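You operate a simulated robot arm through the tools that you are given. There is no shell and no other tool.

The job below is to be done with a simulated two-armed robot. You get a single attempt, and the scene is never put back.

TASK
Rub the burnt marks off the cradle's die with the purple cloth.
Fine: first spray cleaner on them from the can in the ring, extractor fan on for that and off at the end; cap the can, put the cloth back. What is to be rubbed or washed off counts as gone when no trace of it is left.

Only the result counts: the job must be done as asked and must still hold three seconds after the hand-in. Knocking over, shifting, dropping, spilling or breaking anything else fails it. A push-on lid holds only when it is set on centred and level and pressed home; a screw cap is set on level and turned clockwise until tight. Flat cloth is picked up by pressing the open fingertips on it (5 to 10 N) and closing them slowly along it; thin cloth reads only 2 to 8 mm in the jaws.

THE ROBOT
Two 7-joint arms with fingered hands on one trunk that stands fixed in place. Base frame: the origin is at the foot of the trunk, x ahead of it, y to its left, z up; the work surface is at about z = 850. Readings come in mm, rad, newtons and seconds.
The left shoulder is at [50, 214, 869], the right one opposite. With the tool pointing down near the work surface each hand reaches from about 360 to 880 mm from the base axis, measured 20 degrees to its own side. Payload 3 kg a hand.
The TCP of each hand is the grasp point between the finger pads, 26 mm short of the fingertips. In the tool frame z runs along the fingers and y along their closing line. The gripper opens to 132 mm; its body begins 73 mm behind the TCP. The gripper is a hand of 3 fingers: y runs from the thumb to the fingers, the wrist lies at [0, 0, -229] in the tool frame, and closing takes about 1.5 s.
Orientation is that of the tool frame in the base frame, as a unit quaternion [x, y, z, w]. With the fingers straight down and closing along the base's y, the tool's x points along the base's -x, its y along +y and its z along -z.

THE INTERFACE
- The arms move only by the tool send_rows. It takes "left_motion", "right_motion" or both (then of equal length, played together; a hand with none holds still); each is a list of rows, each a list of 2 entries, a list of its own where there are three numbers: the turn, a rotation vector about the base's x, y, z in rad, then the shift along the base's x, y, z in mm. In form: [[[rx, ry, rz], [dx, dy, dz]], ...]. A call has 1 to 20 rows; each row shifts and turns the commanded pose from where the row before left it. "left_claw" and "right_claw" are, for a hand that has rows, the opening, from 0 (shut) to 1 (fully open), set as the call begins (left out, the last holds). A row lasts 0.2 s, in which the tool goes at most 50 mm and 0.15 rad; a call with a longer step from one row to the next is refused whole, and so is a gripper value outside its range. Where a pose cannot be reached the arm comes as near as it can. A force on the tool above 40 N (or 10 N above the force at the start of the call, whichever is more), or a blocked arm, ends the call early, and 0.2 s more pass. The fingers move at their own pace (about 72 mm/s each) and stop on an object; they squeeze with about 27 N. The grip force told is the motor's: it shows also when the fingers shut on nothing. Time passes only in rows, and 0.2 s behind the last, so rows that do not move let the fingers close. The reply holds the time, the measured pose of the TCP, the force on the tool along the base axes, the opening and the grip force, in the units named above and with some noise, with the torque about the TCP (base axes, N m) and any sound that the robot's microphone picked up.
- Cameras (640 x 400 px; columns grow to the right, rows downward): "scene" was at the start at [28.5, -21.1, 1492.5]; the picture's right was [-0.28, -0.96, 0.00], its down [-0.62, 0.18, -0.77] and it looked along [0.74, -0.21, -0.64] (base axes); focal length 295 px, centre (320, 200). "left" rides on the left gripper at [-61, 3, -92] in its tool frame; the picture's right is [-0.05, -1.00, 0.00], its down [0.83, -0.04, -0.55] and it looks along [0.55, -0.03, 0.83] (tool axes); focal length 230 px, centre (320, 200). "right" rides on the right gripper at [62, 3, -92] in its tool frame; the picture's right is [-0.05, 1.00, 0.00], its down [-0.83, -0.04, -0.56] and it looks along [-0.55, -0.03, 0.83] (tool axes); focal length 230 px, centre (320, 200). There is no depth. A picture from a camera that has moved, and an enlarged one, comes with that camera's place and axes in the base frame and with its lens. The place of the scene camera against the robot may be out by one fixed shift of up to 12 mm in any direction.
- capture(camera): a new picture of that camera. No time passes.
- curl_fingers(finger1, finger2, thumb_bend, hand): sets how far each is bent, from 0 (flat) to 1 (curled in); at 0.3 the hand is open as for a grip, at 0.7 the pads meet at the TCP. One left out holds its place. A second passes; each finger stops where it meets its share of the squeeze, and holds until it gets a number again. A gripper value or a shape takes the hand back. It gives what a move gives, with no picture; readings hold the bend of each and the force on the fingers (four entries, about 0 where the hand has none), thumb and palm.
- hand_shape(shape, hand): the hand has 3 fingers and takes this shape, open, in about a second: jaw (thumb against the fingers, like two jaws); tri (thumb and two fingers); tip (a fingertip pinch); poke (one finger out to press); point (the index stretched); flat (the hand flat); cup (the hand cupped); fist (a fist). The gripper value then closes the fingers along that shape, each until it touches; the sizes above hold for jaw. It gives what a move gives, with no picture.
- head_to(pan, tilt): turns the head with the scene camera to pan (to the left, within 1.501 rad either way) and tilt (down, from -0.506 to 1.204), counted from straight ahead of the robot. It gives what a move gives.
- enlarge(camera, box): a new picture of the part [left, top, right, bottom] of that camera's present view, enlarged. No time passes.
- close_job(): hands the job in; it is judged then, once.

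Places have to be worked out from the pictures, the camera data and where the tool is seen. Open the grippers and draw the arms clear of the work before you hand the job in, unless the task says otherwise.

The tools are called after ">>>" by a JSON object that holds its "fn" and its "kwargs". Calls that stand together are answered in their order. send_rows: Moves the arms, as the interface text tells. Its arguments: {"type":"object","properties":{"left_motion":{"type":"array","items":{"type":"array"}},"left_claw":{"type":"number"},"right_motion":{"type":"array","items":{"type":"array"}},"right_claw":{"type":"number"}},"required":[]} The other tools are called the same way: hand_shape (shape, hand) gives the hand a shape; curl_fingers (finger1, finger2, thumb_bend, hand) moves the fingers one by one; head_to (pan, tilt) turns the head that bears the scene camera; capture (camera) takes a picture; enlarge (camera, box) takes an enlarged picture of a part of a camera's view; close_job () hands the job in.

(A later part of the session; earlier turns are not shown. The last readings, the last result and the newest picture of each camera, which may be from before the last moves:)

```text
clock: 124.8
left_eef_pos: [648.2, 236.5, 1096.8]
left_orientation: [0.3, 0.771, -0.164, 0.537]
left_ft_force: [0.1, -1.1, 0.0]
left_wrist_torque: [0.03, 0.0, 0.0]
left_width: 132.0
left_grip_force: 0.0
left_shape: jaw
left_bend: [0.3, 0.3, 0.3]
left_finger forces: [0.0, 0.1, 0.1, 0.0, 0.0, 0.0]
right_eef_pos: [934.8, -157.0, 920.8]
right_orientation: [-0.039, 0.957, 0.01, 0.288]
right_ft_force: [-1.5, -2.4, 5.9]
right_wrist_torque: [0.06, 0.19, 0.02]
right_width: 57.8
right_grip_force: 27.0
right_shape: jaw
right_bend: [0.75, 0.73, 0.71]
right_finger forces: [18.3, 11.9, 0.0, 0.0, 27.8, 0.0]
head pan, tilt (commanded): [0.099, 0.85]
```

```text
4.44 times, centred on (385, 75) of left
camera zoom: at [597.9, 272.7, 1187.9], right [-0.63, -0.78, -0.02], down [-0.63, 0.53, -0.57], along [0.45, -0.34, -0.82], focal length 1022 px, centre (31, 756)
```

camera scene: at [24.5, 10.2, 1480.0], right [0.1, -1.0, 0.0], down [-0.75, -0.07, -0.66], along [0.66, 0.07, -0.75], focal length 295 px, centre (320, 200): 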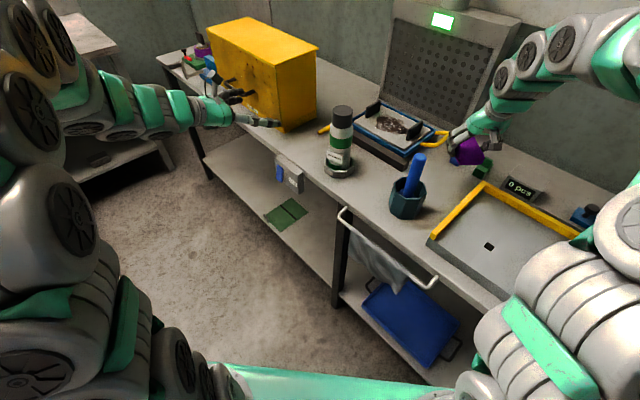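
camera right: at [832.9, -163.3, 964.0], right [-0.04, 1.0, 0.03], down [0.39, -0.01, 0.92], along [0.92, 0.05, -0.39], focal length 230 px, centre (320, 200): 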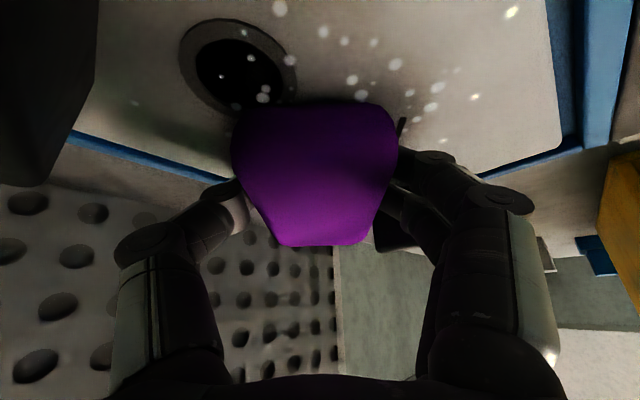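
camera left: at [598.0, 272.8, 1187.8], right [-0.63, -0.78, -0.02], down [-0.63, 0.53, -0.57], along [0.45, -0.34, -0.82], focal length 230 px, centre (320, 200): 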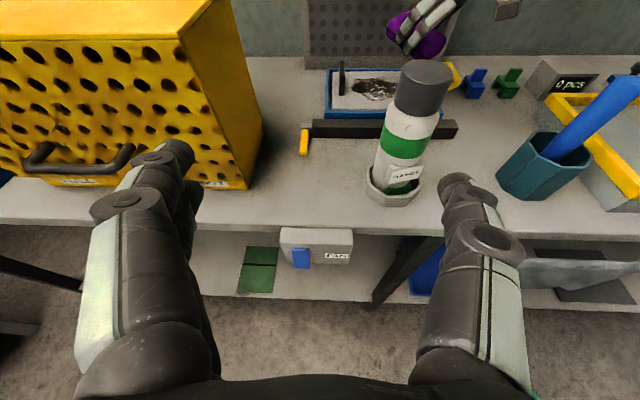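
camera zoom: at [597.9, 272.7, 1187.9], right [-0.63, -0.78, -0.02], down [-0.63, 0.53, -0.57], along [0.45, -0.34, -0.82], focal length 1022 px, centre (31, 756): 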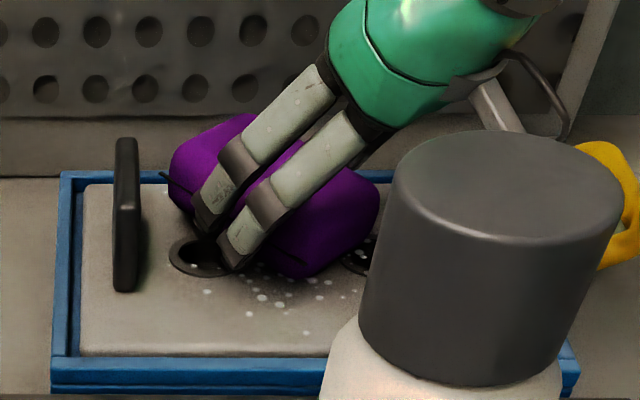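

I lift and draw back again to inspect the die.

>>> {"fn": "send_rows", "kwargs": {"right_motion": [[[0, 0, 0], [0, 0, 12]], [[0, 0, 0], [0, 0, 25]], [[0, 0, 0], [-15, -2, 25]], [[0, 0, 0], [-30, -5, 20]], [[0, 0, 0], [-35, -5, 5]], [[0, 0, 0], [-35, -5, 0]], [[0, 0, 0], [-20, -20, 0]], [[0, 0, 0], [0, 0, 0]]]}}

>>> {"fn": "enlarge", "kwargs": {"camera": "scene", "box": [366, 96, 436, 152]}}

>>> {"fn": "enlarge", "kwargs": {"camera": "left", "box": [345, 65, 415, 110]}}

>>> {"fn": "capture", "kwargs": {"camera": "right"}}

```text
clock: 126.6
left_eef_pos: [648.3, 236.5, 1096.1]
left_orientation: [0.301, 0.771, -0.163, 0.537]
left_ft_force: [-1.1, 0.4, -1.0]
left_wrist_torque: [-0.01, -0.02, 0.0]
left_width: 132.0
left_grip_force: 0.0
left_shape: jaw
left_bend: [0.3, 0.3, 0.3]
left_finger forces: [0.0, 0.0, 0.1, 0.0, 0.0, 0.0]
right_eef_pos: [798.6, -192.2, 1008.3]
right_orientation: [-0.04, 0.957, 0.011, 0.288]
right_ft_force: [0.4, 0.2, -0.6]
right_wrist_torque: [0.0, 0.03, 0.02]
right_width: 57.7
right_grip_force: 27.2
right_shape: jaw
right_bend: [0.74, 0.73, 0.71]
right_finger forces: [12.7, 12.8, 0.0, 0.0, 25.4, 0.0]
head pan, tilt (commanded): [0.099, 0.85]
```

```text
7.14 times, centred on (401, 124) of scene
camera zoom: at [24.5, 10.2, 1480.0], right [0.1, -0.99, 0.0], down [-0.75, -0.07, -0.66], along [0.66, 0.07, -0.75], focal length 2105 px, centre (-259, 743)
```

zoom: 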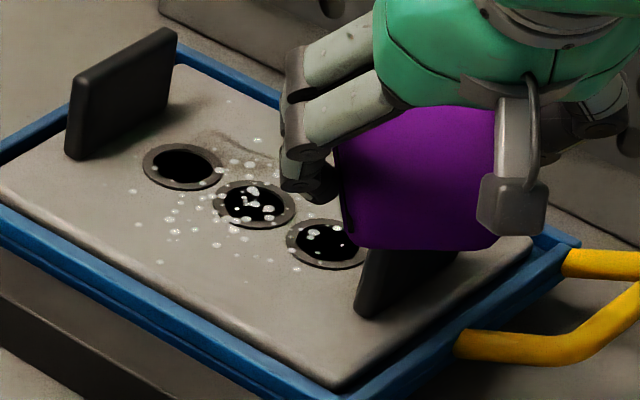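

```text
8.89 times, centred on (380, 88) of left
camera zoom: at [598.0, 272.9, 1187.8], right [-0.63, -0.78, -0.02], down [-0.63, 0.52, -0.57], along [0.45, -0.34, -0.82], focal length 2045 px, centre (-213, 1200)
```

zoom: 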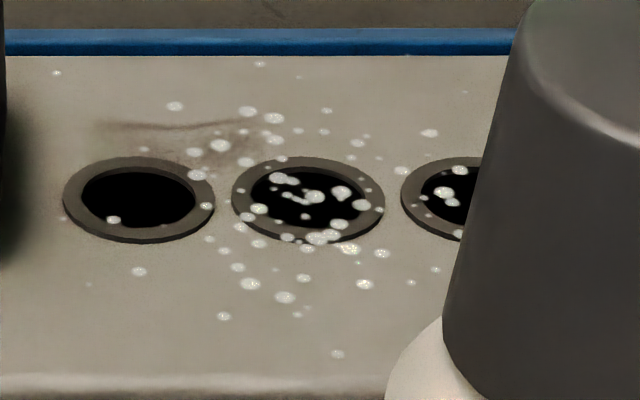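

```text
taken
camera right: at [696.6, -198.6, 1051.9], right [-0.04, 1.0, 0.03], down [0.39, -0.01, 0.92], along [0.92, 0.05, -0.39], focal length 230 px, centre (320, 200)
```

right: 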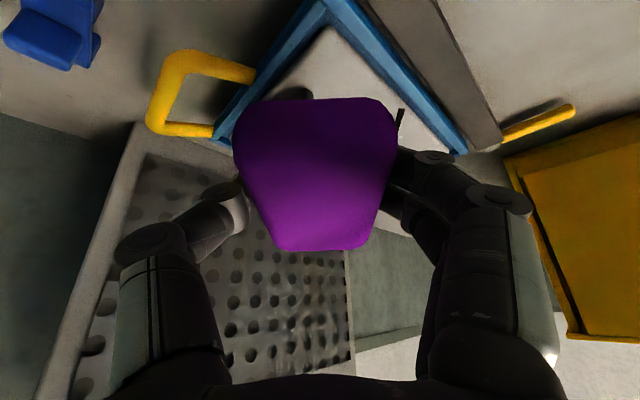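

The near streak is gone; a faint far streak remains because the pad still rides on its near edge. I set the pad down there, and will open and regrip it lying flat.

>>> {"fn": "send_rows", "kwargs": {"right_motion": [[[0, 0, 0], [30, 10, 0]], [[0, 0, 0], [30, 10, -5]], [[0, 0, 0], [30, 10, -10]], [[0, 0, 0], [34, 9, -15]], [[0, 0, 0], [0, 0, -15]], [[0, 0, 0], [0, 0, -15]], [[0, 0, 0], [0, 0, -10]], [[0, 0, 0], [0, 0, -4]], [[0, 0, 0], [0, 0, -3]], [[0, 0, 0], [0, 0, -2]], [[0, 0, 0], [0, 0, -2]], [[0, 0, 0], [0, 0, -2]], [[0, 0, 0], [0, 0, -2]], [[0, 0, 0], [0, 0, 0]]]}}

>>> {"fn": "capture", "kwargs": {"camera": "right"}}

>>> {"fn": "enlarge", "kwargs": {"camera": "left", "box": [330, 30, 440, 120]}}

```text
clock: 129.6
left_eef_pos: [648.5, 235.6, 1097.1]
left_orientation: [0.3, 0.771, -0.163, 0.537]
left_ft_force: [0.6, -0.4, -0.4]
left_wrist_torque: [0.01, 0.04, 0.01]
left_width: 131.7
left_grip_force: 0.1
left_shape: jaw
left_bend: [0.3, 0.3, 0.3]
left_finger forces: [0.1, 0.0, 0.0, 0.0, 0.1, 0.1]
right_eef_pos: [923.6, -156.4, 923.5]
right_orientation: [-0.041, 0.957, 0.012, 0.287]
right_ft_force: [1.9, 0.4, 1.4]
right_wrist_torque: [0.06, 0.05, 0.0]
right_width: 58.0
right_grip_force: 27.2
right_shape: jaw
right_bend: [0.74, 0.73, 0.71]
right_finger forces: [12.6, 12.6, 0.1, 0.0, 25.5, 0.0]
head pan, tilt (commanded): [0.099, 0.85]
```

```text
taken
camera right: at [821.8, -160.7, 966.7], right [-0.04, 1.0, 0.03], down [0.39, -0.01, 0.92], along [0.92, 0.05, -0.39], focal length 230 px, centre (320, 200)
```

right: 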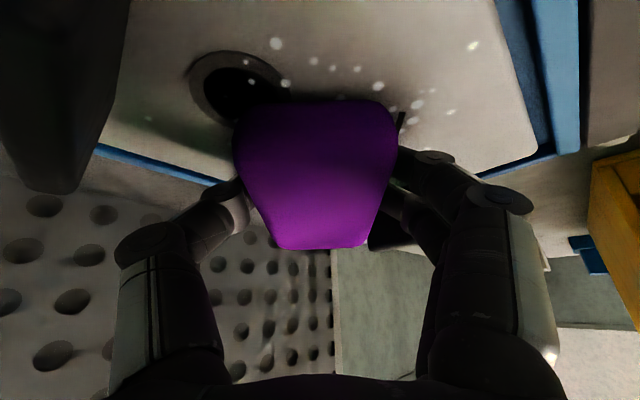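

```text
4.44 times, centred on (385, 75) of left
camera zoom: at [598.0, 272.8, 1187.8], right [-0.63, -0.78, -0.02], down [-0.63, 0.53, -0.57], along [0.45, -0.34, -0.82], focal length 1022 px, centre (31, 756)
```

zoom: 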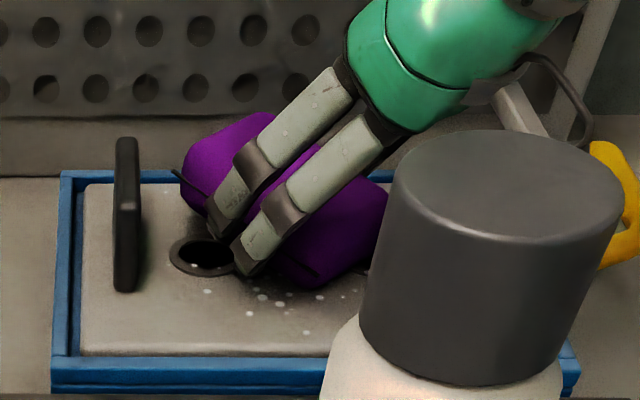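

Light contact at z 923.5. I open the jaw a little so the pad drops flat on the die.

>>> {"fn": "send_rows", "kwargs": {"right_motion": [[[0, 0, 0], [0, 0, 0]], [[0, 0, 0], [0, 0, 0]], [[0, 0, 0], [0, 0, 0]], [[0, 0, 0], [0, 0, 0]]], "right_claw": 0.6}}

>>> {"fn": "capture", "kwargs": {"camera": "right"}}

>>> {"fn": "enlarge", "kwargs": {"camera": "left", "box": [330, 30, 440, 120]}}

>>> {"fn": "enlarge", "kwargs": {"camera": "scene", "box": [360, 80, 440, 150]}}

```text
clock: 130.6
left_eef_pos: [649.1, 236.0, 1095.8]
left_orientation: [0.301, 0.771, -0.165, 0.537]
left_ft_force: [-0.4, 0.2, -0.3]
left_wrist_torque: [0.0, 0.01, 0.0]
left_width: 132.0
left_grip_force: 0.0
left_shape: jaw
left_bend: [0.3, 0.3, 0.3]
left_finger forces: [0.0, 0.0, 0.1, 0.0, 0.1, 0.1]
right_eef_pos: [924.6, -154.8, 923.5]
right_orientation: [-0.04, 0.957, 0.011, 0.287]
right_ft_force: [-0.3, -0.4, -0.1]
right_wrist_torque: [0.0, -0.01, -0.02]
right_width: 78.8
right_grip_force: 0.1
right_shape: jaw
right_bend: [0.71, 0.71, 0.71]
right_finger forces: [0.0, 0.0, 0.0, 0.0, 0.1, 0.0]
head pan, tilt (commanded): [0.099, 0.85]
```

```text
taken
camera right: at [821.7, -160.5, 966.5], right [-0.04, 1.0, 0.03], down [0.39, -0.01, 0.92], along [0.92, 0.05, -0.39], focal length 230 px, centre (320, 200)
```

right: 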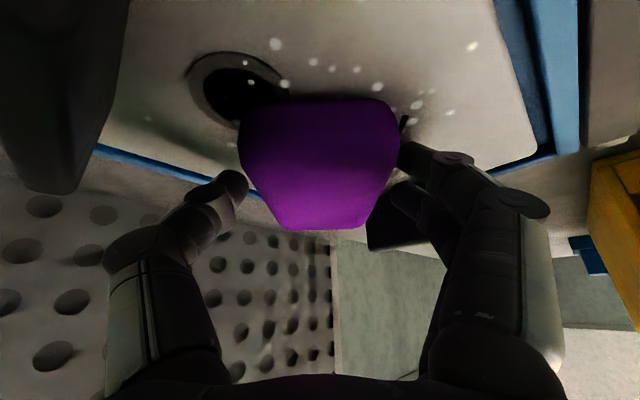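

```text
4.44 times, centred on (385, 75) of left
camera zoom: at [598.0, 272.8, 1187.7], right [-0.63, -0.78, -0.02], down [-0.63, 0.53, -0.57], along [0.45, -0.34, -0.82], focal length 1022 px, centre (31, 756)
```

zoom: 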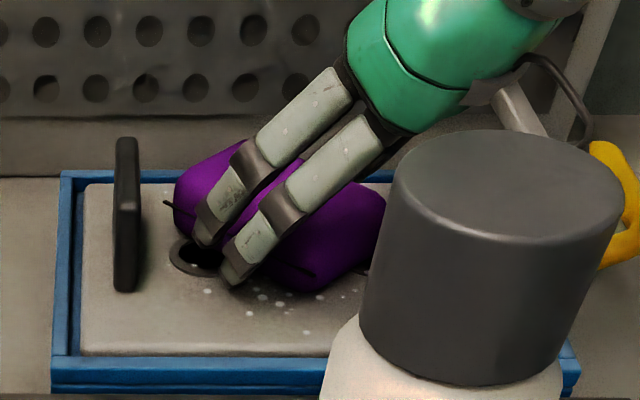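

```text
5.71 times, centred on (400, 115) of scene
camera zoom: at [24.5, 10.2, 1480.0], right [0.1, -1.0, 0.0], down [-0.75, -0.07, -0.66], along [0.66, 0.07, -0.75], focal length 1684 px, centre (-137, 686)
```

zoom: 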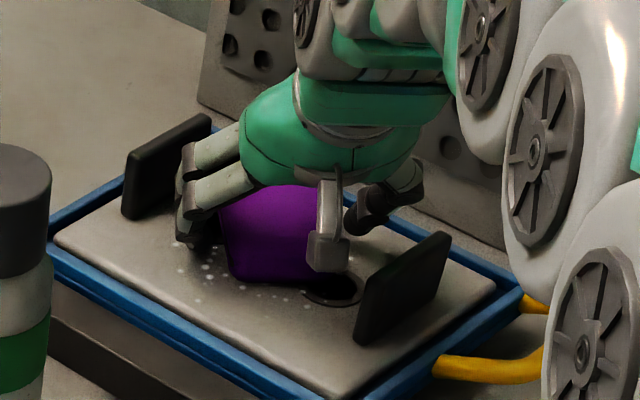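

The pad lies flat. I lower 2 mm and close on it again.

>>> {"fn": "send_rows", "kwargs": {"right_motion": [[[0, 0, 0], [0, 0, -2]], [[0, 0, 0], [0, 0, 0]]]}}

>>> {"fn": "send_rows", "kwargs": {"right_motion": [[[0, 0, 0], [0, 0, 0]], [[0, 0, 0], [0, 0, 0]], [[0, 0, 0], [0, 0, 0]], [[0, 0, 0], [0, 0, 0]], [[0, 0, 0], [0, 0, 0]], [[0, 0, 0], [0, 0, 0]]], "right_claw": 0}}

>>> {"fn": "capture", "kwargs": {"camera": "right"}}

```text
clock: 131.2
left_eef_pos: [648.7, 236.9, 1094.8]
left_orientation: [0.301, 0.771, -0.164, 0.537]
left_ft_force: [-0.2, -0.4, -0.7]
left_wrist_torque: [-0.01, -0.04, 0.02]
left_width: 132.0
left_grip_force: 0.1
left_shape: jaw
left_bend: [0.3, 0.3, 0.3]
left_finger forces: [0.1, 0.0, 0.0, 0.1, 0.0, 0.1]
right_eef_pos: [923.4, -154.4, 921.8]
right_orientation: [-0.04, 0.957, 0.011, 0.288]
right_ft_force: [0.1, -0.5, 1.4]
right_wrist_torque: [0.1, 0.01, -0.02]
right_width: 78.9
right_grip_force: 0.0
right_shape: jaw
right_bend: [0.71, 0.71, 0.71]
right_finger forces: [1.8, 0.0, 0.0, 0.0, 0.0, 0.0]
head pan, tilt (commanded): [0.099, 0.85]
```

```text
clock: 132.6
left_eef_pos: [647.9, 237.3, 1096.0]
left_orientation: [0.299, 0.771, -0.164, 0.538]
left_ft_force: [-0.4, 1.0, -0.3]
left_wrist_torque: [0.0, 0.02, 0.04]
left_width: 131.9
left_grip_force: 0.1
left_shape: jaw
left_bend: [0.3, 0.3, 0.3]
left_finger forces: [0.0, 0.0, 0.0, 0.1, 0.1, 0.0]
right_eef_pos: [923.2, -155.2, 921.6]
right_orientation: [-0.039, 0.957, 0.011, 0.288]
right_ft_force: [0.3, 1.5, 1.9]
right_wrist_torque: [0.13, 0.02, -0.03]
right_width: 58.7
right_grip_force: 27.5
right_shape: jaw
right_bend: [0.73, 0.73, 0.7]
right_finger forces: [12.5, 14.3, 0.0, 0.0, 24.5, 0.0]
head pan, tilt (commanded): [0.099, 0.85]
```

```text
taken
camera right: at [821.5, -160.3, 964.7], right [-0.04, 1.0, 0.03], down [0.39, -0.01, 0.92], along [0.92, 0.05, -0.39], focal length 230 px, centre (320, 200)
```

right: 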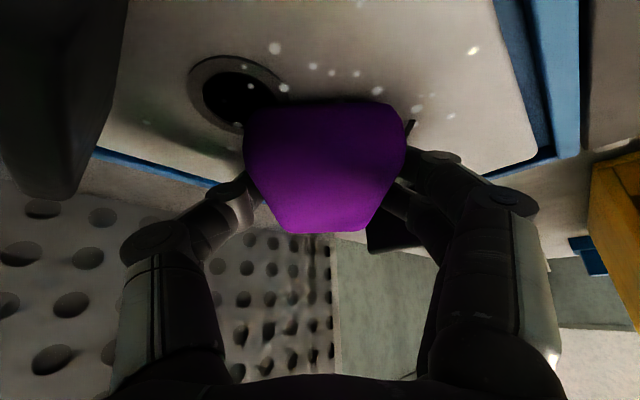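

Gripped flat now (12.5/14.3 vs 24.5 N). I press 1 mm more and rub over the far side.

>>> {"fn": "send_rows", "kwargs": {"right_motion": [[[0, 0, 0], [0, 0, -1]], [[0, 0, 0], [5.5, -1.5, 0]], [[0, 0, 0], [5.5, -1.5, 0]], [[0, 0, 0], [-4.5, -5.3, 0]], [[0, 0, 0], [-4.5, -5.3, 0]], [[0, 0, 0], [-4.5, -5.3, 0]], [[0, 0, 0], [4.5, 5.3, 0]], [[0, 0, 0], [4.5, 5.3, 0]], [[0, 0, 0], [4.5, 5.3, 0]], [[0, 0, 0], [3.5, 4.1, 0]], [[0, 0, 0], [4.6, -3.9, 0]], [[0, 0, 0], [-4.6, 3.9, 0]], [[0, 0, 0], [-4.6, 3.9, 0]], [[0, 0, 0], [4.6, -3.9, 0]], [[0, 0, 0], [-4.5, -5.3, 0]], [[0, 0, 0], [4.5, 5.3, 0]], [[0, 0, 0], [0, 0, 0]]]}}

>>> {"fn": "capture", "kwargs": {"camera": "right"}}

>>> {"fn": "enlarge", "kwargs": {"camera": "left", "box": [330, 30, 440, 120]}}

```text
clock: 136.2
left_eef_pos: [648.2, 236.4, 1097.2]
left_orientation: [0.3, 0.771, -0.163, 0.537]
left_ft_force: [-0.3, -0.3, 0.0]
left_wrist_torque: [0.03, 0.01, 0.02]
left_width: 131.7
left_grip_force: 0.1
left_shape: jaw
left_bend: [0.3, 0.3, 0.3]
left_finger forces: [0.0, 0.0, 0.1, 0.0, 0.1, 0.0]
right_eef_pos: [938.8, -155.6, 920.6]
right_orientation: [-0.039, 0.957, 0.01, 0.288]
right_ft_force: [-4.6, -4.6, 17.4]
right_wrist_torque: [0.31, 0.04, 0.0]
right_width: 58.4
right_grip_force: 26.8
right_shape: jaw
right_bend: [0.74, 0.73, 0.7]
right_finger forces: [23.3, 14.6, 0.0, 0.1, 29.1, 0.1]
head pan, tilt (commanded): [0.099, 0.85]
```

```text
taken
camera right: at [836.2, -160.2, 963.7], right [-0.04, 1.0, 0.03], down [0.39, -0.01, 0.92], along [0.92, 0.05, -0.39], focal length 230 px, centre (320, 200)
```

right: 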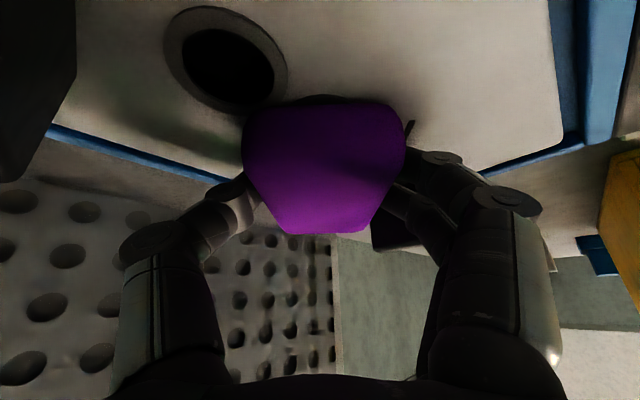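

```text
4.44 times, centred on (385, 75) of left
camera zoom: at [597.8, 272.5, 1187.9], right [-0.63, -0.78, -0.02], down [-0.63, 0.53, -0.57], along [0.45, -0.34, -0.82], focal length 1022 px, centre (31, 756)
```

zoom: 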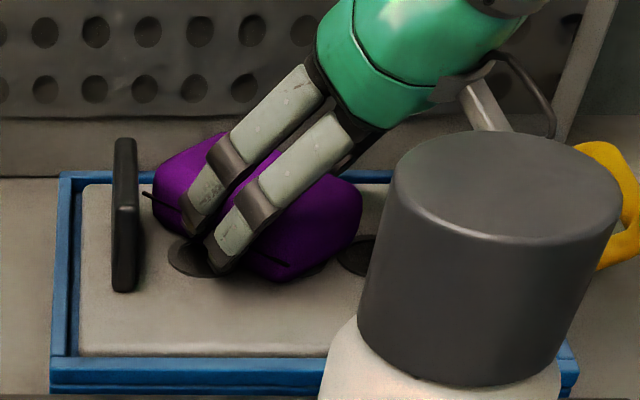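

All droplets have vanished and the visible die looks clean. I lift the pad and draw back for a thorough look.

>>> {"fn": "send_rows", "kwargs": {"right_motion": [[[0, 0, 0], [0, 0, 8]], [[0, 0, 0], [-2, -4, 20]], [[0, 0, 0], [-15, -4, 28]], [[0, 0, 0], [-30, -5, 25]], [[0, 0, 0], [-35, -8, 5]], [[0, 0, 0], [-35, -15, 0]], [[0, 0, 0], [-25, -25, 0]], [[0, 0, 0], [0, 0, 0]]]}}

>>> {"fn": "enlarge", "kwargs": {"camera": "scene", "box": [366, 96, 436, 152]}}

>>> {"fn": "enlarge", "kwargs": {"camera": "left", "box": [340, 60, 430, 115]}}

>>> {"fn": "capture", "kwargs": {"camera": "right"}}

```text
clock: 138.0
left_eef_pos: [649.0, 236.5, 1095.9]
left_orientation: [0.301, 0.771, -0.164, 0.537]
left_ft_force: [-0.9, -0.2, 0.6]
left_wrist_torque: [0.04, 0.01, 0.03]
left_width: 132.2
left_grip_force: 0.1
left_shape: jaw
left_bend: [0.3, 0.3, 0.3]
left_finger forces: [0.0, 0.1, 0.0, 0.1, 0.0, 0.0]
right_eef_pos: [797.7, -215.3, 1005.8]
right_orientation: [-0.039, 0.957, 0.01, 0.287]
right_ft_force: [-0.7, 0.0, -0.2]
right_wrist_torque: [0.0, 0.01, -0.02]
right_width: 58.9
right_grip_force: 27.0
right_shape: jaw
right_bend: [0.74, 0.73, 0.7]
right_finger forces: [11.3, 15.1, 0.1, 0.1, 26.2, 0.1]
head pan, tilt (commanded): [0.099, 0.85]
```

```text
7.14 times, centred on (401, 124) of scene
camera zoom: at [24.5, 10.2, 1480.0], right [0.1, -0.99, 0.0], down [-0.75, -0.07, -0.66], along [0.66, 0.07, -0.75], focal length 2105 px, centre (-259, 743)
```

zoom: 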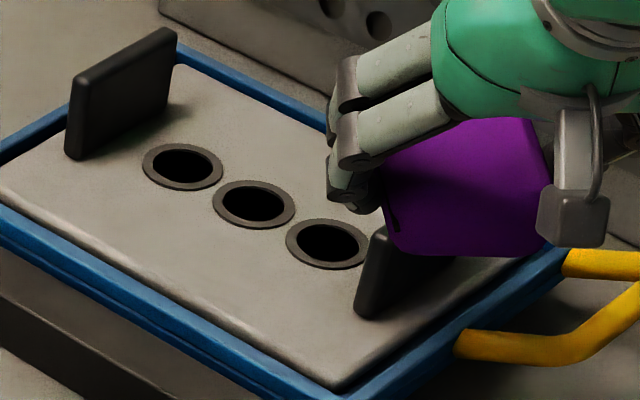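

```text
7.11 times, centred on (385, 88) of left
camera zoom: at [598.0, 272.9, 1187.8], right [-0.63, -0.78, -0.02], down [-0.64, 0.52, -0.57], along [0.45, -0.34, -0.82], focal length 1636 px, centre (-142, 1000)
```

zoom: 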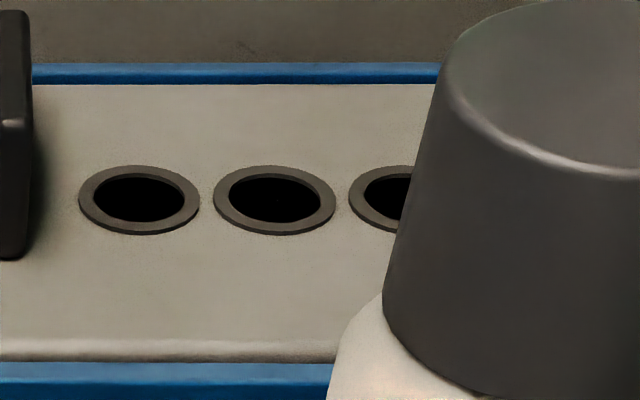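

```text
taken
camera right: at [695.0, -219.9, 1049.5], right [-0.04, 1.0, 0.03], down [0.39, -0.01, 0.92], along [0.92, 0.05, -0.39], focal length 230 px, centre (320, 200)
```

right: 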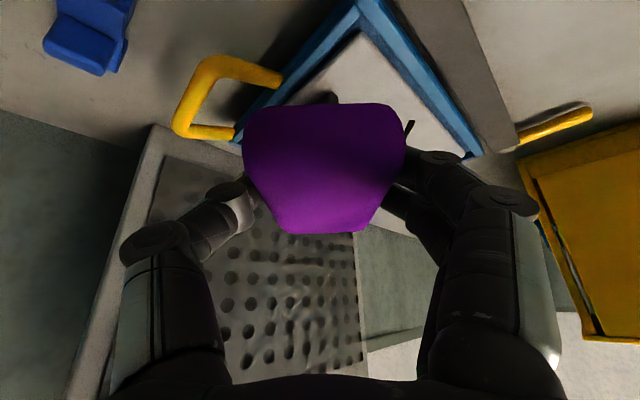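

The die is completely clean. Now I take the pad back: tilt the hand up a bit, return around the stick, and turn back to the tray's alignment.

>>> {"fn": "send_rows", "kwargs": {"right_motion": [[[-0.0118, 0.1461, 0], [0, 0, 0]], [[0, 0, 0], [-29.4, -26.2, 0]], [[0, 0, 0], [-29.4, -26.2, 0]], [[0, 0, 0], [-29.4, -26.2, 0]], [[0, 0, 0], [-29.4, -26.2, 0]], [[0, 0, -0.1315], [-37.6, -2, 0]], [[0, 0, -0.1315], [-37.6, -2, 0]], [[0, 0, -0.1315], [-37.6, -2, 0]], [[0, 0, -0.1315], [-37.6, -2, 0]], [[0, 0, -0.1315], [-37.6, -2, 0]], [[0, 0, -0.1315], [-37.6, -2, 0]], [[0, 0, 0], [0, 0, 0]]]}}

>>> {"fn": "capture", "kwargs": {"camera": "right"}}

>>> {"fn": "capture", "kwargs": {"camera": "scene"}}

```text
clock: 140.6
left_eef_pos: [648.3, 236.6, 1097.1]
left_orientation: [0.301, 0.771, -0.164, 0.537]
left_ft_force: [0.2, -1.4, 0.1]
left_wrist_torque: [0.06, 0.0, 0.04]
left_width: 132.1
left_grip_force: 0.0
left_shape: jaw
left_bend: [0.3, 0.3, 0.3]
left_finger forces: [0.1, 0.0, 0.0, 0.2, 0.1, 0.0]
right_eef_pos: [454.8, -332.0, 1007.5]
right_orientation: [0.338, 0.916, -0.075, 0.203]
right_ft_force: [-0.1, -0.6, 1.0]
right_wrist_torque: [0.0, 0.03, 0.02]
right_width: 58.6
right_grip_force: 26.8
right_shape: jaw
right_bend: [0.74, 0.73, 0.7]
right_finger forces: [11.2, 14.5, 0.0, 0.0, 25.7, 0.0]
head pan, tilt (commanded): [0.099, 0.85]
```

```text
taken
camera right: at [383.8, -268.5, 1065.5], right [0.68, 0.73, 0.02], down [0.37, -0.37, 0.85], along [0.63, -0.58, -0.52], focal length 230 px, centre (320, 200)
```

right: 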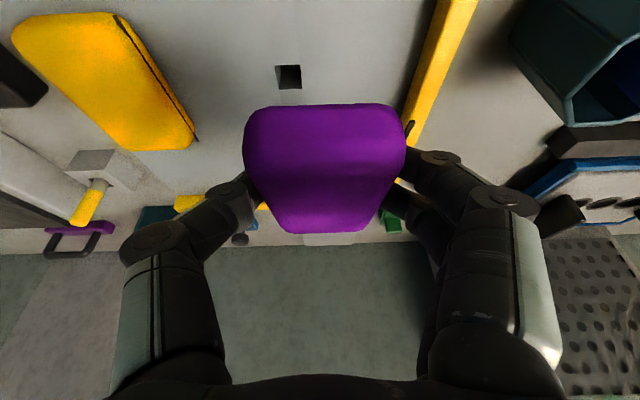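

```text
taken
camera scene: at [24.5, 10.2, 1480.0], right [0.1, -1.0, 0.0], down [-0.75, -0.07, -0.66], along [0.66, 0.07, -0.75], focal length 295 px, centre (320, 200)
```

scene: 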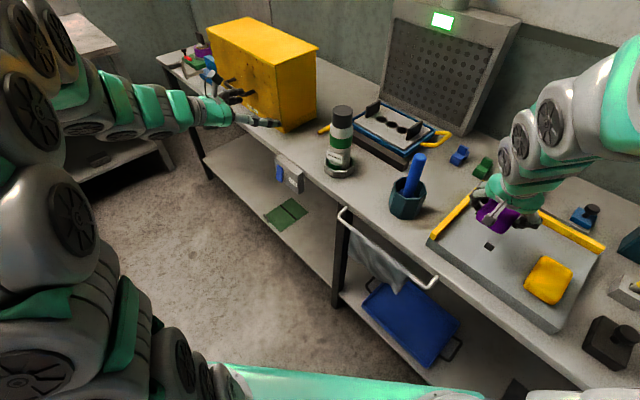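

The pad is back over its place with matching alignment. I lower it to just above the tray.

>>> {"fn": "send_rows", "kwargs": {"right_motion": [[[0, 0, 0], [0, 0, -20]], [[0, 0, 0], [0, 0, -20]], [[0, 0, 0], [0, 0, -20]], [[0, 0, 0], [0, 0, -12]], [[0, 0, 0], [0, 0, -4]], [[0, 0, 0], [0, 0, 0]]]}}

>>> {"fn": "enlarge", "kwargs": {"camera": "scene", "box": [450, 205, 520, 265]}}

>>> {"fn": "capture", "kwargs": {"camera": "right"}}

```text
clock: 142.0
left_eef_pos: [648.7, 235.9, 1096.7]
left_orientation: [0.301, 0.771, -0.164, 0.537]
left_ft_force: [-0.4, -0.1, 0.0]
left_wrist_torque: [0.0, 0.01, -0.02]
left_width: 131.7
left_grip_force: 0.1
left_shape: jaw
left_bend: [0.3, 0.3, 0.3]
left_finger forces: [0.0, 0.0, 0.0, 0.0, 0.1, 0.1]
right_eef_pos: [449.6, -330.4, 931.2]
right_orientation: [0.338, 0.917, -0.076, 0.196]
right_ft_force: [-0.3, 0.5, -1.7]
right_wrist_torque: [-0.03, 0.02, 0.01]
right_width: 58.5
right_grip_force: 27.1
right_shape: jaw
right_bend: [0.74, 0.73, 0.7]
right_finger forces: [11.2, 14.5, 0.1, 0.1, 25.7, 0.0]
right hand out of reach, approached as far as the arm can: row 5
head pan, tilt (commanded): [0.099, 0.85]
```

```text
6.67 times, centred on (485, 235) of scene
camera zoom: at [24.5, 10.2, 1480.0], right [0.1, -1.0, 0.0], down [-0.75, -0.07, -0.66], along [0.66, 0.07, -0.75], focal length 1964 px, centre (-780, -33)
```

zoom: 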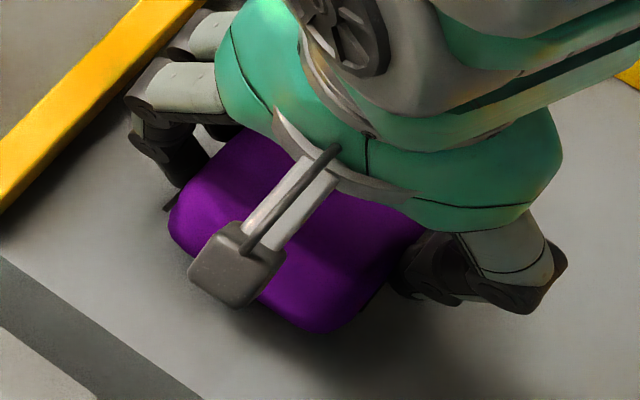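

```text
taken
camera right: at [380.3, -267.0, 989.8], right [0.68, 0.73, 0.01], down [0.38, -0.37, 0.85], along [0.62, -0.57, -0.53], focal length 230 px, centre (320, 200)
```

right: 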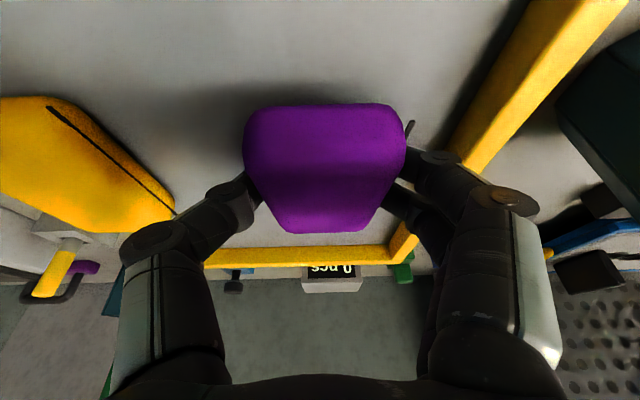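

The arm's near limit shows up at this tilt, so I rise 6 mm, tilt back to the 18° used for the pick-up and correct the position.

>>> {"fn": "send_rows", "kwargs": {"right_motion": [[[0, 0, 0], [2, -1, 6]], [[0.0715, 0.0836, 0], [4.6, -1.9, 0]], [[0, 0, 0], [0, 0, 0]]]}}

>>> {"fn": "capture", "kwargs": {"camera": "right"}}

>>> {"fn": "enlarge", "kwargs": {"camera": "scene", "box": [450, 205, 520, 265]}}

```text
clock: 142.8
left_eef_pos: [647.6, 237.1, 1095.9]
left_orientation: [0.3, 0.771, -0.163, 0.537]
left_ft_force: [0.5, 0.5, 0.7]
left_wrist_torque: [-0.03, 0.04, 0.04]
left_width: 131.7
left_grip_force: 0.0
left_shape: jaw
left_bend: [0.3, 0.3, 0.3]
left_finger forces: [0.1, 0.1, 0.1, 0.0, 0.1, 0.1]
right_eef_pos: [461.0, -335.9, 936.9]
right_orientation: [0.341, 0.926, -0.057, 0.151]
right_ft_force: [0.5, 0.3, 0.0]
right_wrist_torque: [-0.03, -0.01, 0.01]
right_width: 58.7
right_grip_force: 27.1
right_shape: jaw
right_bend: [0.74, 0.73, 0.7]
right_finger forces: [11.3, 14.5, 0.0, 0.1, 25.6, 0.1]
head pan, tilt (commanded): [0.099, 0.85]
```

```text
taken
camera right: at [395.7, -275.9, 1004.4], right [0.69, 0.73, 0.02], down [0.44, -0.43, 0.79], along [0.58, -0.54, -0.61], focal length 230 px, centre (320, 200)
```

right: 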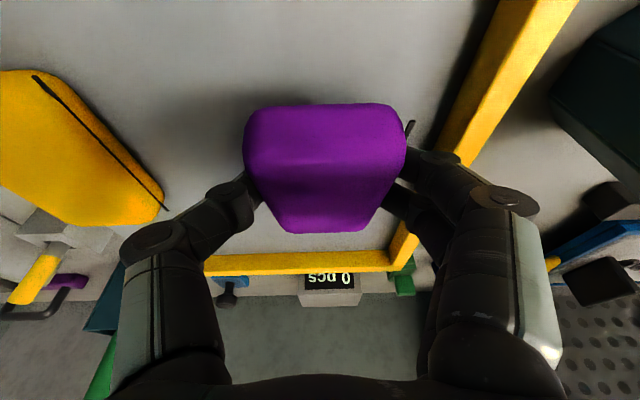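

```text
6.67 times, centred on (485, 235) of scene
camera zoom: at [24.5, 10.2, 1480.0], right [0.1, -1.0, 0.0], down [-0.75, -0.07, -0.66], along [0.66, 0.07, -0.75], focal length 1964 px, centre (-780, -33)
```

zoom: 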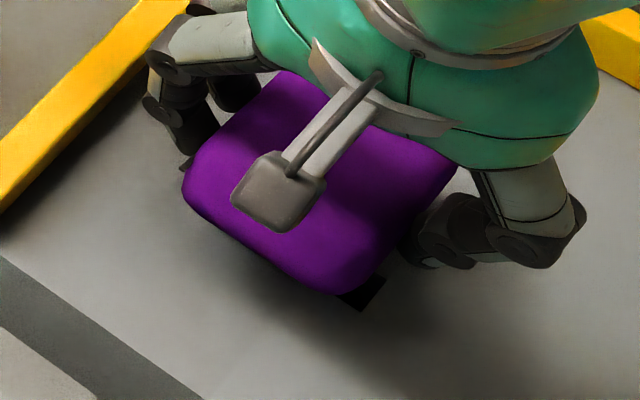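

At 18° tilt the arm reaches easily. I correct 5 mm back and lower in 2 mm steps, letting the tray turn the pad flat.

>>> {"fn": "send_rows", "kwargs": {"right_motion": [[[0, 0, 0], [-2.5, 1.4, 0]], [[0, 0, 0], [-2.5, 1.4, -2]], [[0, 0, 0], [0, 0, -2]], [[0, 0, 0], [0, 0, -2]], [[0, 0, 0], [0, 0, -2]], [[0, 0, 0], [0, 0, -2]], [[0, 0, 0], [0, 0, -2]], [[0, 0, 0], [0, 0, 0]]]}}

>>> {"fn": "capture", "kwargs": {"camera": "right"}}

>>> {"fn": "enlarge", "kwargs": {"camera": "scene", "box": [450, 205, 520, 265]}}

```text
clock: 144.6
left_eef_pos: [648.0, 237.4, 1096.4]
left_orientation: [0.301, 0.771, -0.164, 0.537]
left_ft_force: [-0.1, -0.6, -0.8]
left_wrist_torque: [0.0, 0.04, 0.03]
left_width: 132.1
left_grip_force: 0.0
left_shape: jaw
left_bend: [0.3, 0.3, 0.3]
left_finger forces: [0.0, 0.1, 0.0, 0.1, 0.1, 0.0]
right_eef_pos: [454.7, -333.0, 924.6]
right_orientation: [0.341, 0.926, -0.056, 0.151]
right_ft_force: [-1.3, 1.5, 5.1]
right_wrist_torque: [0.02, -0.22, 0.09]
right_width: 58.4
right_grip_force: 26.6
right_shape: jaw
right_bend: [0.73, 0.73, 0.7]
right_finger forces: [10.8, 16.3, 0.0, 0.1, 26.8, 0.0]
head pan, tilt (commanded): [0.099, 0.85]
```

```text
taken
camera right: at [389.9, -273.0, 992.2], right [0.69, 0.73, 0.01], down [0.44, -0.43, 0.79], along [0.58, -0.54, -0.61], focal length 230 px, centre (320, 200)
```

right: 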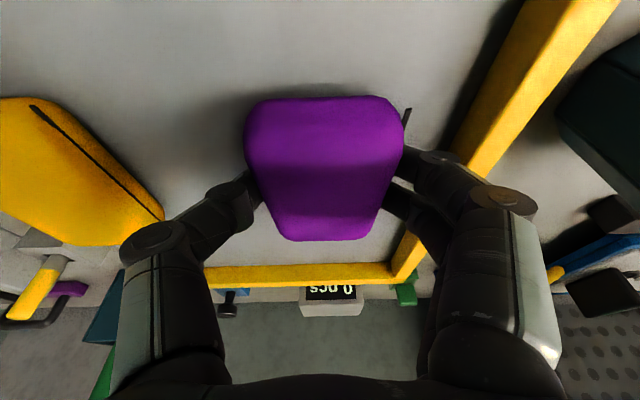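

```text
6.67 times, centred on (485, 235) of scene
camera zoom: at [24.4, 10.2, 1480.0], right [0.1, -1.0, 0.0], down [-0.75, -0.07, -0.66], along [0.66, 0.07, -0.75], focal length 1964 px, centre (-780, -33)
```

zoom: 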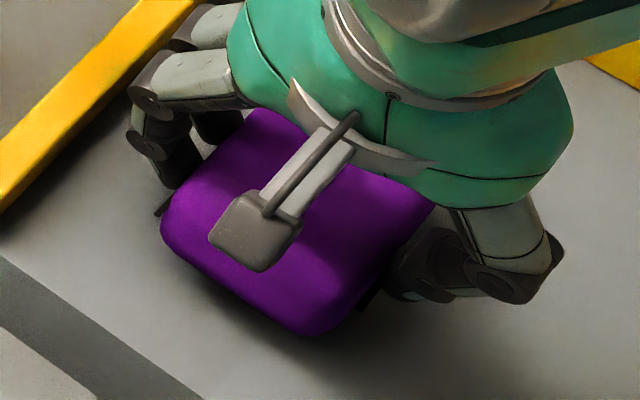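

The pad touches (5 N) and is turning flat. I lower 5 mm more in small steps.

>>> {"fn": "send_rows", "kwargs": {"right_motion": [[[0, 0, 0], [0, 0, -1.5]], [[0, 0, 0], [0, 0, -1.5]], [[0, 0, 0], [0, 0, -1.5]], [[0, 0, 0], [0, 0, -1]], [[0, 0, 0], [0, 0, 0]]]}}

>>> {"fn": "capture", "kwargs": {"camera": "right"}}

>>> {"fn": "enlarge", "kwargs": {"camera": "scene", "box": [450, 205, 520, 265]}}

```text
clock: 145.8
left_eef_pos: [648.2, 236.3, 1096.2]
left_orientation: [0.301, 0.771, -0.164, 0.537]
left_ft_force: [-0.5, -0.6, -0.3]
left_wrist_torque: [0.0, -0.01, -0.01]
left_width: 131.6
left_grip_force: 0.1
left_shape: jaw
left_bend: [0.3, 0.3, 0.3]
left_finger forces: [0.0, 0.0, 0.0, 0.1, 0.0, 0.0]
right_eef_pos: [455.5, -332.7, 917.8]
right_orientation: [0.341, 0.926, -0.058, 0.153]
right_ft_force: [-1.9, -0.4, 6.3]
right_wrist_torque: [-0.13, -0.26, -0.03]
right_width: 58.4
right_grip_force: 27.3
right_shape: jaw
right_bend: [0.73, 0.74, 0.7]
right_finger forces: [10.6, 16.5, 0.1, 0.1, 28.4, 0.0]
head pan, tilt (commanded): [0.099, 0.85]
```

```text
taken
camera right: at [390.5, -272.9, 986.6], right [0.69, 0.73, 0.01], down [0.44, -0.43, 0.79], along [0.58, -0.54, -0.61], focal length 230 px, centre (320, 200)
```

right: 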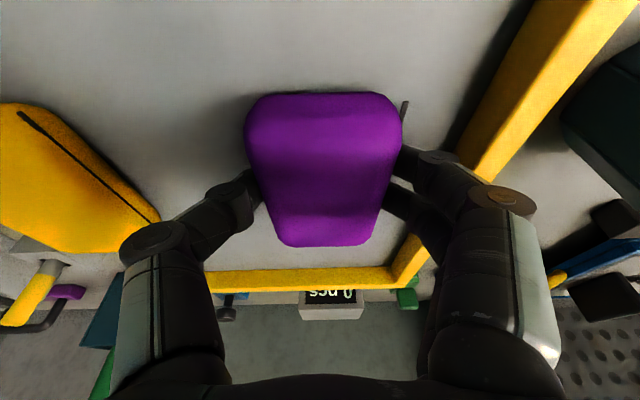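

```text
6.67 times, centred on (485, 235) of scene
camera zoom: at [24.4, 10.2, 1480.0], right [0.1, -1.0, 0.0], down [-0.75, -0.07, -0.66], along [0.66, 0.07, -0.75], focal length 1964 px, centre (-780, -33)
```

zoom: 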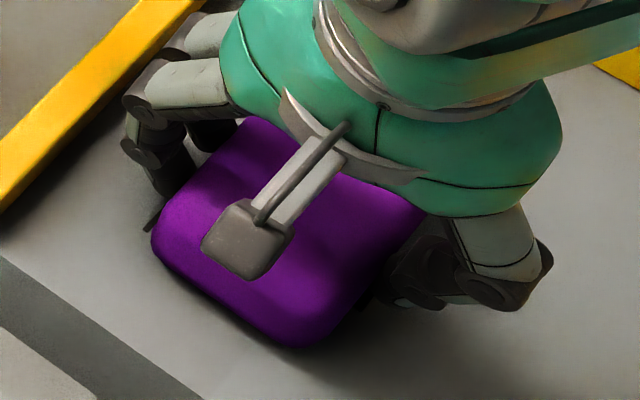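

The pad lies nearly flat, its corners where they were in the first picture. I open the jaw to 0.61 to release it.

>>> {"fn": "send_rows", "kwargs": {"right_motion": [[[0, 0, 0], [0, 0, 0.8]], [[0, 0, 0], [0, 0, 0]], [[0, 0, 0], [0, 0, 0]], [[0, 0, 0], [0, 0, 0]], [[0, 0, 0], [0, 0, 0]]], "right_claw": 0.61}}

>>> {"fn": "capture", "kwargs": {"camera": "right"}}

>>> {"fn": "enlarge", "kwargs": {"camera": "scene", "box": [450, 205, 520, 265]}}

```text
clock: 147.0
left_eef_pos: [648.6, 235.8, 1096.0]
left_orientation: [0.301, 0.771, -0.164, 0.537]
left_ft_force: [0.3, -0.4, -0.4]
left_wrist_torque: [0.0, 0.02, 0.04]
left_width: 131.8
left_grip_force: 0.0
left_shape: jaw
left_bend: [0.3, 0.3, 0.3]
left_finger forces: [0.0, 0.0, 0.1, 0.1, 0.0, 0.0]
right_eef_pos: [456.6, -332.8, 920.8]
right_orientation: [0.341, 0.926, -0.057, 0.152]
right_ft_force: [-1.0, 1.1, 0.5]
right_wrist_torque: [-0.04, 0.01, -0.01]
right_width: 80.1
right_grip_force: 0.1
right_shape: jaw
right_bend: [0.71, 0.71, 0.71]
right_finger forces: [0.0, 0.1, 0.1, 0.1, 0.0, 0.0]
head pan, tilt (commanded): [0.099, 0.85]
```

```text
taken
camera right: at [391.1, -272.9, 987.6], right [0.69, 0.73, 0.01], down [0.44, -0.43, 0.79], along [0.58, -0.54, -0.61], focal length 230 px, centre (320, 200)
```

right: 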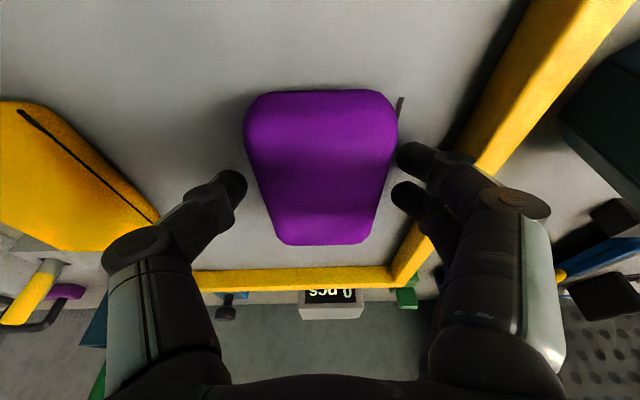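

```text
6.67 times, centred on (485, 235) of scene
camera zoom: at [24.5, 10.2, 1480.0], right [0.1, -1.0, 0.0], down [-0.75, -0.07, -0.66], along [0.66, 0.07, -0.75], focal length 1964 px, centre (-780, -33)
```

zoom: 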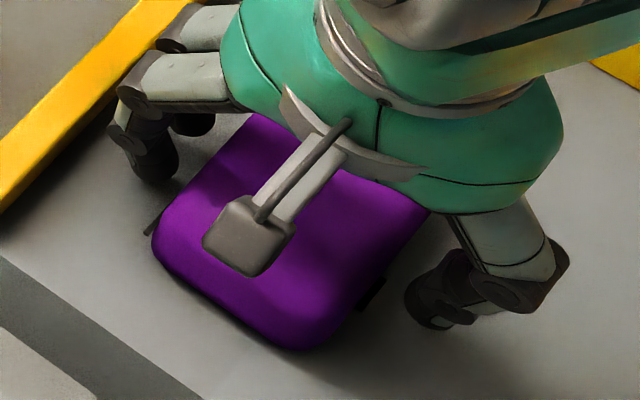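

The pad's corners and the sliver of the hole match the first picture. I raise the right hand straight up and clear.

>>> {"fn": "send_rows", "kwargs": {"right_motion": [[[0, 0, 0], [0, 0, 8]], [[0, 0, 0], [0, 0, 15]], [[0, 0, 0], [0, 0, 30]], [[0, 0, 0], [0, 0, 40]], [[0, 0, 0], [0, 0, 40]], [[0, 0, 0], [0, 0, 40]], [[0, 0, 0], [0, 0, 40]], [[0, 0, 0], [0, 0, 30]], [[0, 0, 0], [0, 0, 0]]]}}

>>> {"fn": "enlarge", "kwargs": {"camera": "scene", "box": [450, 205, 520, 265]}}

>>> {"fn": "capture", "kwargs": {"camera": "scene"}}

```text
clock: 149.0
left_eef_pos: [649.4, 236.3, 1097.6]
left_orientation: [0.3, 0.771, -0.164, 0.537]
left_ft_force: [0.6, -0.8, 0.2]
left_wrist_torque: [0.0, 0.03, 0.0]
left_width: 131.9
left_grip_force: 0.1
left_shape: jaw
left_bend: [0.3, 0.3, 0.3]
left_finger forces: [0.0, 0.1, 0.1, 0.1, 0.0, 0.1]
right_eef_pos: [455.1, -331.5, 1162.8]
right_orientation: [0.342, 0.926, -0.057, 0.152]
right_ft_force: [0.4, 0.0, 0.1]
right_wrist_torque: [0.01, -0.02, 0.01]
right_width: 80.2
right_grip_force: 0.1
right_shape: jaw
right_bend: [0.71, 0.71, 0.71]
right_finger forces: [0.1, 0.1, 0.0, 0.1, 0.0, 0.0]
head pan, tilt (commanded): [0.099, 0.85]
```

```text
6.67 times, centred on (485, 235) of scene
camera zoom: at [24.5, 10.2, 1480.0], right [0.1, -1.0, 0.0], down [-0.75, -0.07, -0.66], along [0.66, 0.07, -0.75], focal length 1964 px, centre (-780, -33)
```

zoom: 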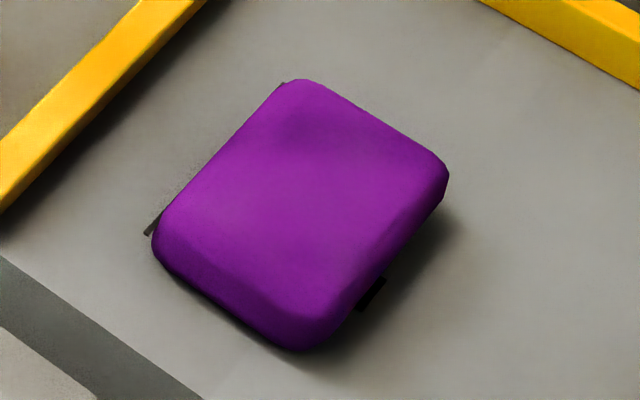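

```text
taken
camera scene: at [24.5, 10.2, 1480.0], right [0.1, -1.0, 0.0], down [-0.75, -0.07, -0.66], along [0.66, 0.07, -0.75], focal length 295 px, centre (320, 200)
```

scene: 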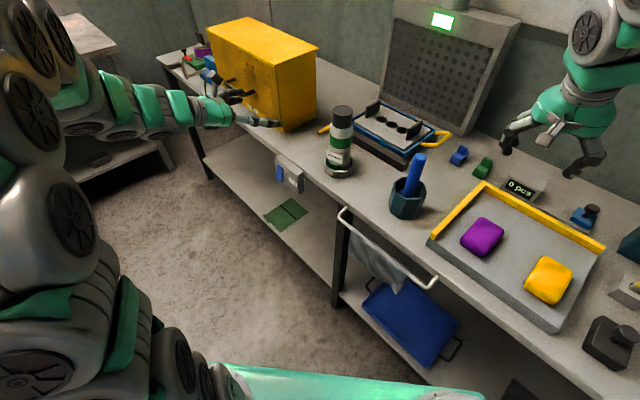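

The purple pad is exactly where it was. Last: the fan. I shape the left hand to poke, level it and lower it in front of the switch at the height of the rocker's lower half.

>>> {"fn": "hand_shape", "kwargs": {"hand": "left", "shape": "poke"}}

>>> {"fn": "send_rows", "kwargs": {"left_motion": [[[-0.0976, -0.0852, -0.0077], [-13.7, 27.5, -20]], [[-0.0976, -0.0852, -0.0077], [-13.7, 27.5, -20]], [[-0.0976, -0.0852, -0.0077], [-13.7, 27.5, -20]], [[0, 0, 0], [0, 0, -31]], [[0, 0, 0], [0, 0, -31]], [[0, 0, 0], [0, 0, -31]], [[0, 0, 0], [0, 0, -31]], [[0, 0, 0], [0, 0, -31]], [[0, 0, 0], [0, 0, -31]], [[0, 0, 0], [0, 0, -31]], [[0, 0, 0], [0, 0, -15]], [[0, 0, 0], [0, 0, 0]]]}}

>>> {"fn": "capture", "kwargs": {"camera": "left"}}

>>> {"fn": "enlarge", "kwargs": {"camera": "scene", "box": [200, 140, 320, 230]}}

```text
clock: 149.9
left_eef_pos: [648.0, 235.6, 1095.3]
left_orientation: [0.301, 0.771, -0.164, 0.537]
left_ft_force: [0.7, 0.0, -1.0]
left_wrist_torque: [0.01, 0.01, 0.0]
left_width: 0.1
left_grip_force: 0.1
left_shape: poke
left_bend: [1.0, 1.0, 0.45]
left_finger forces: [0.0, 0.1, 0.0, 0.0, 0.0, 0.0]
right_eef_pos: [454.7, -331.4, 1163.2]
right_orientation: [0.341, 0.926, -0.057, 0.152]
right_ft_force: [-0.1, -1.3, 0.0]
right_wrist_torque: [-0.01, 0.01, -0.02]
right_width: 80.3
right_grip_force: 0.0
right_shape: jaw
right_bend: [0.71, 0.71, 0.71]
right_finger forces: [0.0, 0.0, 0.0, 0.1, 0.0, 0.1]
head pan, tilt (commanded): [0.099, 0.85]
```

```text
clock: 152.5
left_eef_pos: [607.0, 318.8, 803.7]
left_orientation: [0.246, 0.662, -0.241, 0.666]
left_ft_force: [-0.1, 0.0, -0.1]
left_wrist_torque: [0.0, 0.03, 0.02]
left_width: 0.0
left_grip_force: 0.0
left_shape: poke
left_bend: [1.0, 1.0, 0.45]
left_finger forces: [0.1, 0.0, 0.1, 0.0, 0.0, 0.0]
right_eef_pos: [456.0, -332.7, 1162.7]
right_orientation: [0.34, 0.926, -0.056, 0.152]
right_ft_force: [-0.2, 0.6, 0.4]
right_wrist_torque: [0.01, 0.0, -0.04]
right_width: 80.4
right_grip_force: 0.1
right_shape: jaw
right_bend: [0.71, 0.71, 0.71]
right_finger forces: [0.0, 0.0, 0.0, 0.0, 0.0, 0.0]
head pan, tilt (commanded): [0.099, 0.85]
```

```text
taken
camera left: at [538.0, 379.6, 864.2], right [-0.65, -0.76, 0.04], down [-0.44, 0.33, -0.83], along [0.62, -0.56, -0.55], focal length 230 px, centre (320, 200)
```

left: 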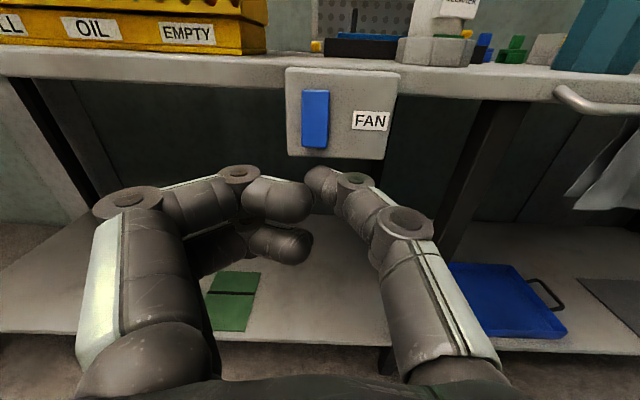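

```text
4.44 times, centred on (260, 185) of scene
camera zoom: at [24.5, 10.2, 1480.0], right [0.1, -1.0, 0.0], down [-0.75, -0.07, -0.66], along [0.66, 0.07, -0.75], focal length 1310 px, centre (587, 267)
```

zoom: 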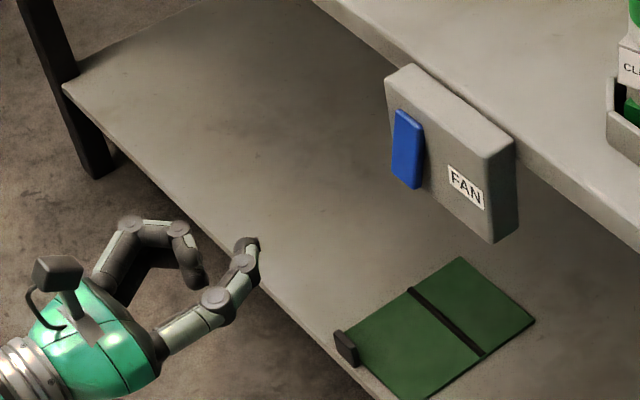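

The rocker spans z 772–829 and its lower end now stands out. I lower 17 mm to z≈787 and advance 100 mm.

>>> {"fn": "send_rows", "kwargs": {"left_motion": [[[0, 0, 0], [1.3, 1.5, -17]], [[0, 0, 0], [19, -16.2, 0]], [[0, 0, 0], [19, -16.2, 0]], [[0, 0, 0], [19, -16.2, 0]], [[0, 0, 0], [19, -16.2, 0]], [[0, 0, 0], [0, 0, 0]]]}}

>>> {"fn": "capture", "kwargs": {"camera": "left"}}

>>> {"fn": "enlarge", "kwargs": {"camera": "scene", "box": [200, 140, 320, 230]}}

```text
clock: 153.9
left_eef_pos: [684.5, 256.5, 785.6]
left_orientation: [0.245, 0.662, -0.241, 0.666]
left_ft_force: [-0.4, 0.3, 0.0]
left_wrist_torque: [-0.02, 0.02, -0.03]
left_width: 0.0
left_grip_force: 0.1
left_shape: poke
left_bend: [1.0, 1.0, 0.45]
left_finger forces: [0.0, 0.1, 0.0, 0.1, 0.0, 0.1]
right_eef_pos: [454.9, -331.3, 1162.5]
right_orientation: [0.341, 0.926, -0.056, 0.152]
right_ft_force: [-0.2, -0.5, -0.2]
right_wrist_torque: [-0.01, -0.03, -0.02]
right_width: 80.4
right_grip_force: 0.1
right_shape: jaw
right_bend: [0.71, 0.71, 0.71]
right_finger forces: [0.0, 0.0, 0.0, 0.1, 0.1, 0.0]
head pan, tilt (commanded): [0.099, 0.85]
```

```text
taken
camera left: at [615.7, 317.2, 846.9], right [-0.65, -0.76, 0.04], down [-0.44, 0.33, -0.83], along [0.62, -0.56, -0.55], focal length 230 px, centre (320, 200)
```

left: 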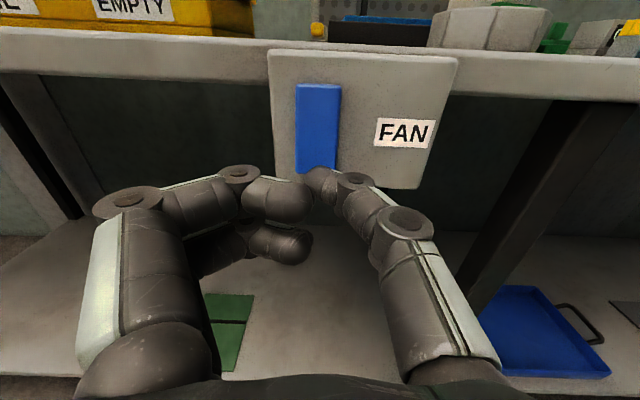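

```text
4.44 times, centred on (260, 185) of scene
camera zoom: at [24.5, 10.2, 1480.0], right [0.1, -1.0, 0.0], down [-0.75, -0.07, -0.66], along [0.66, 0.07, -0.75], focal length 1310 px, centre (587, 267)
```

zoom: 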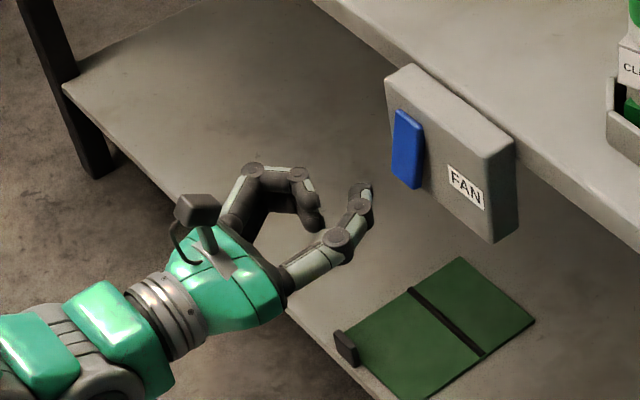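

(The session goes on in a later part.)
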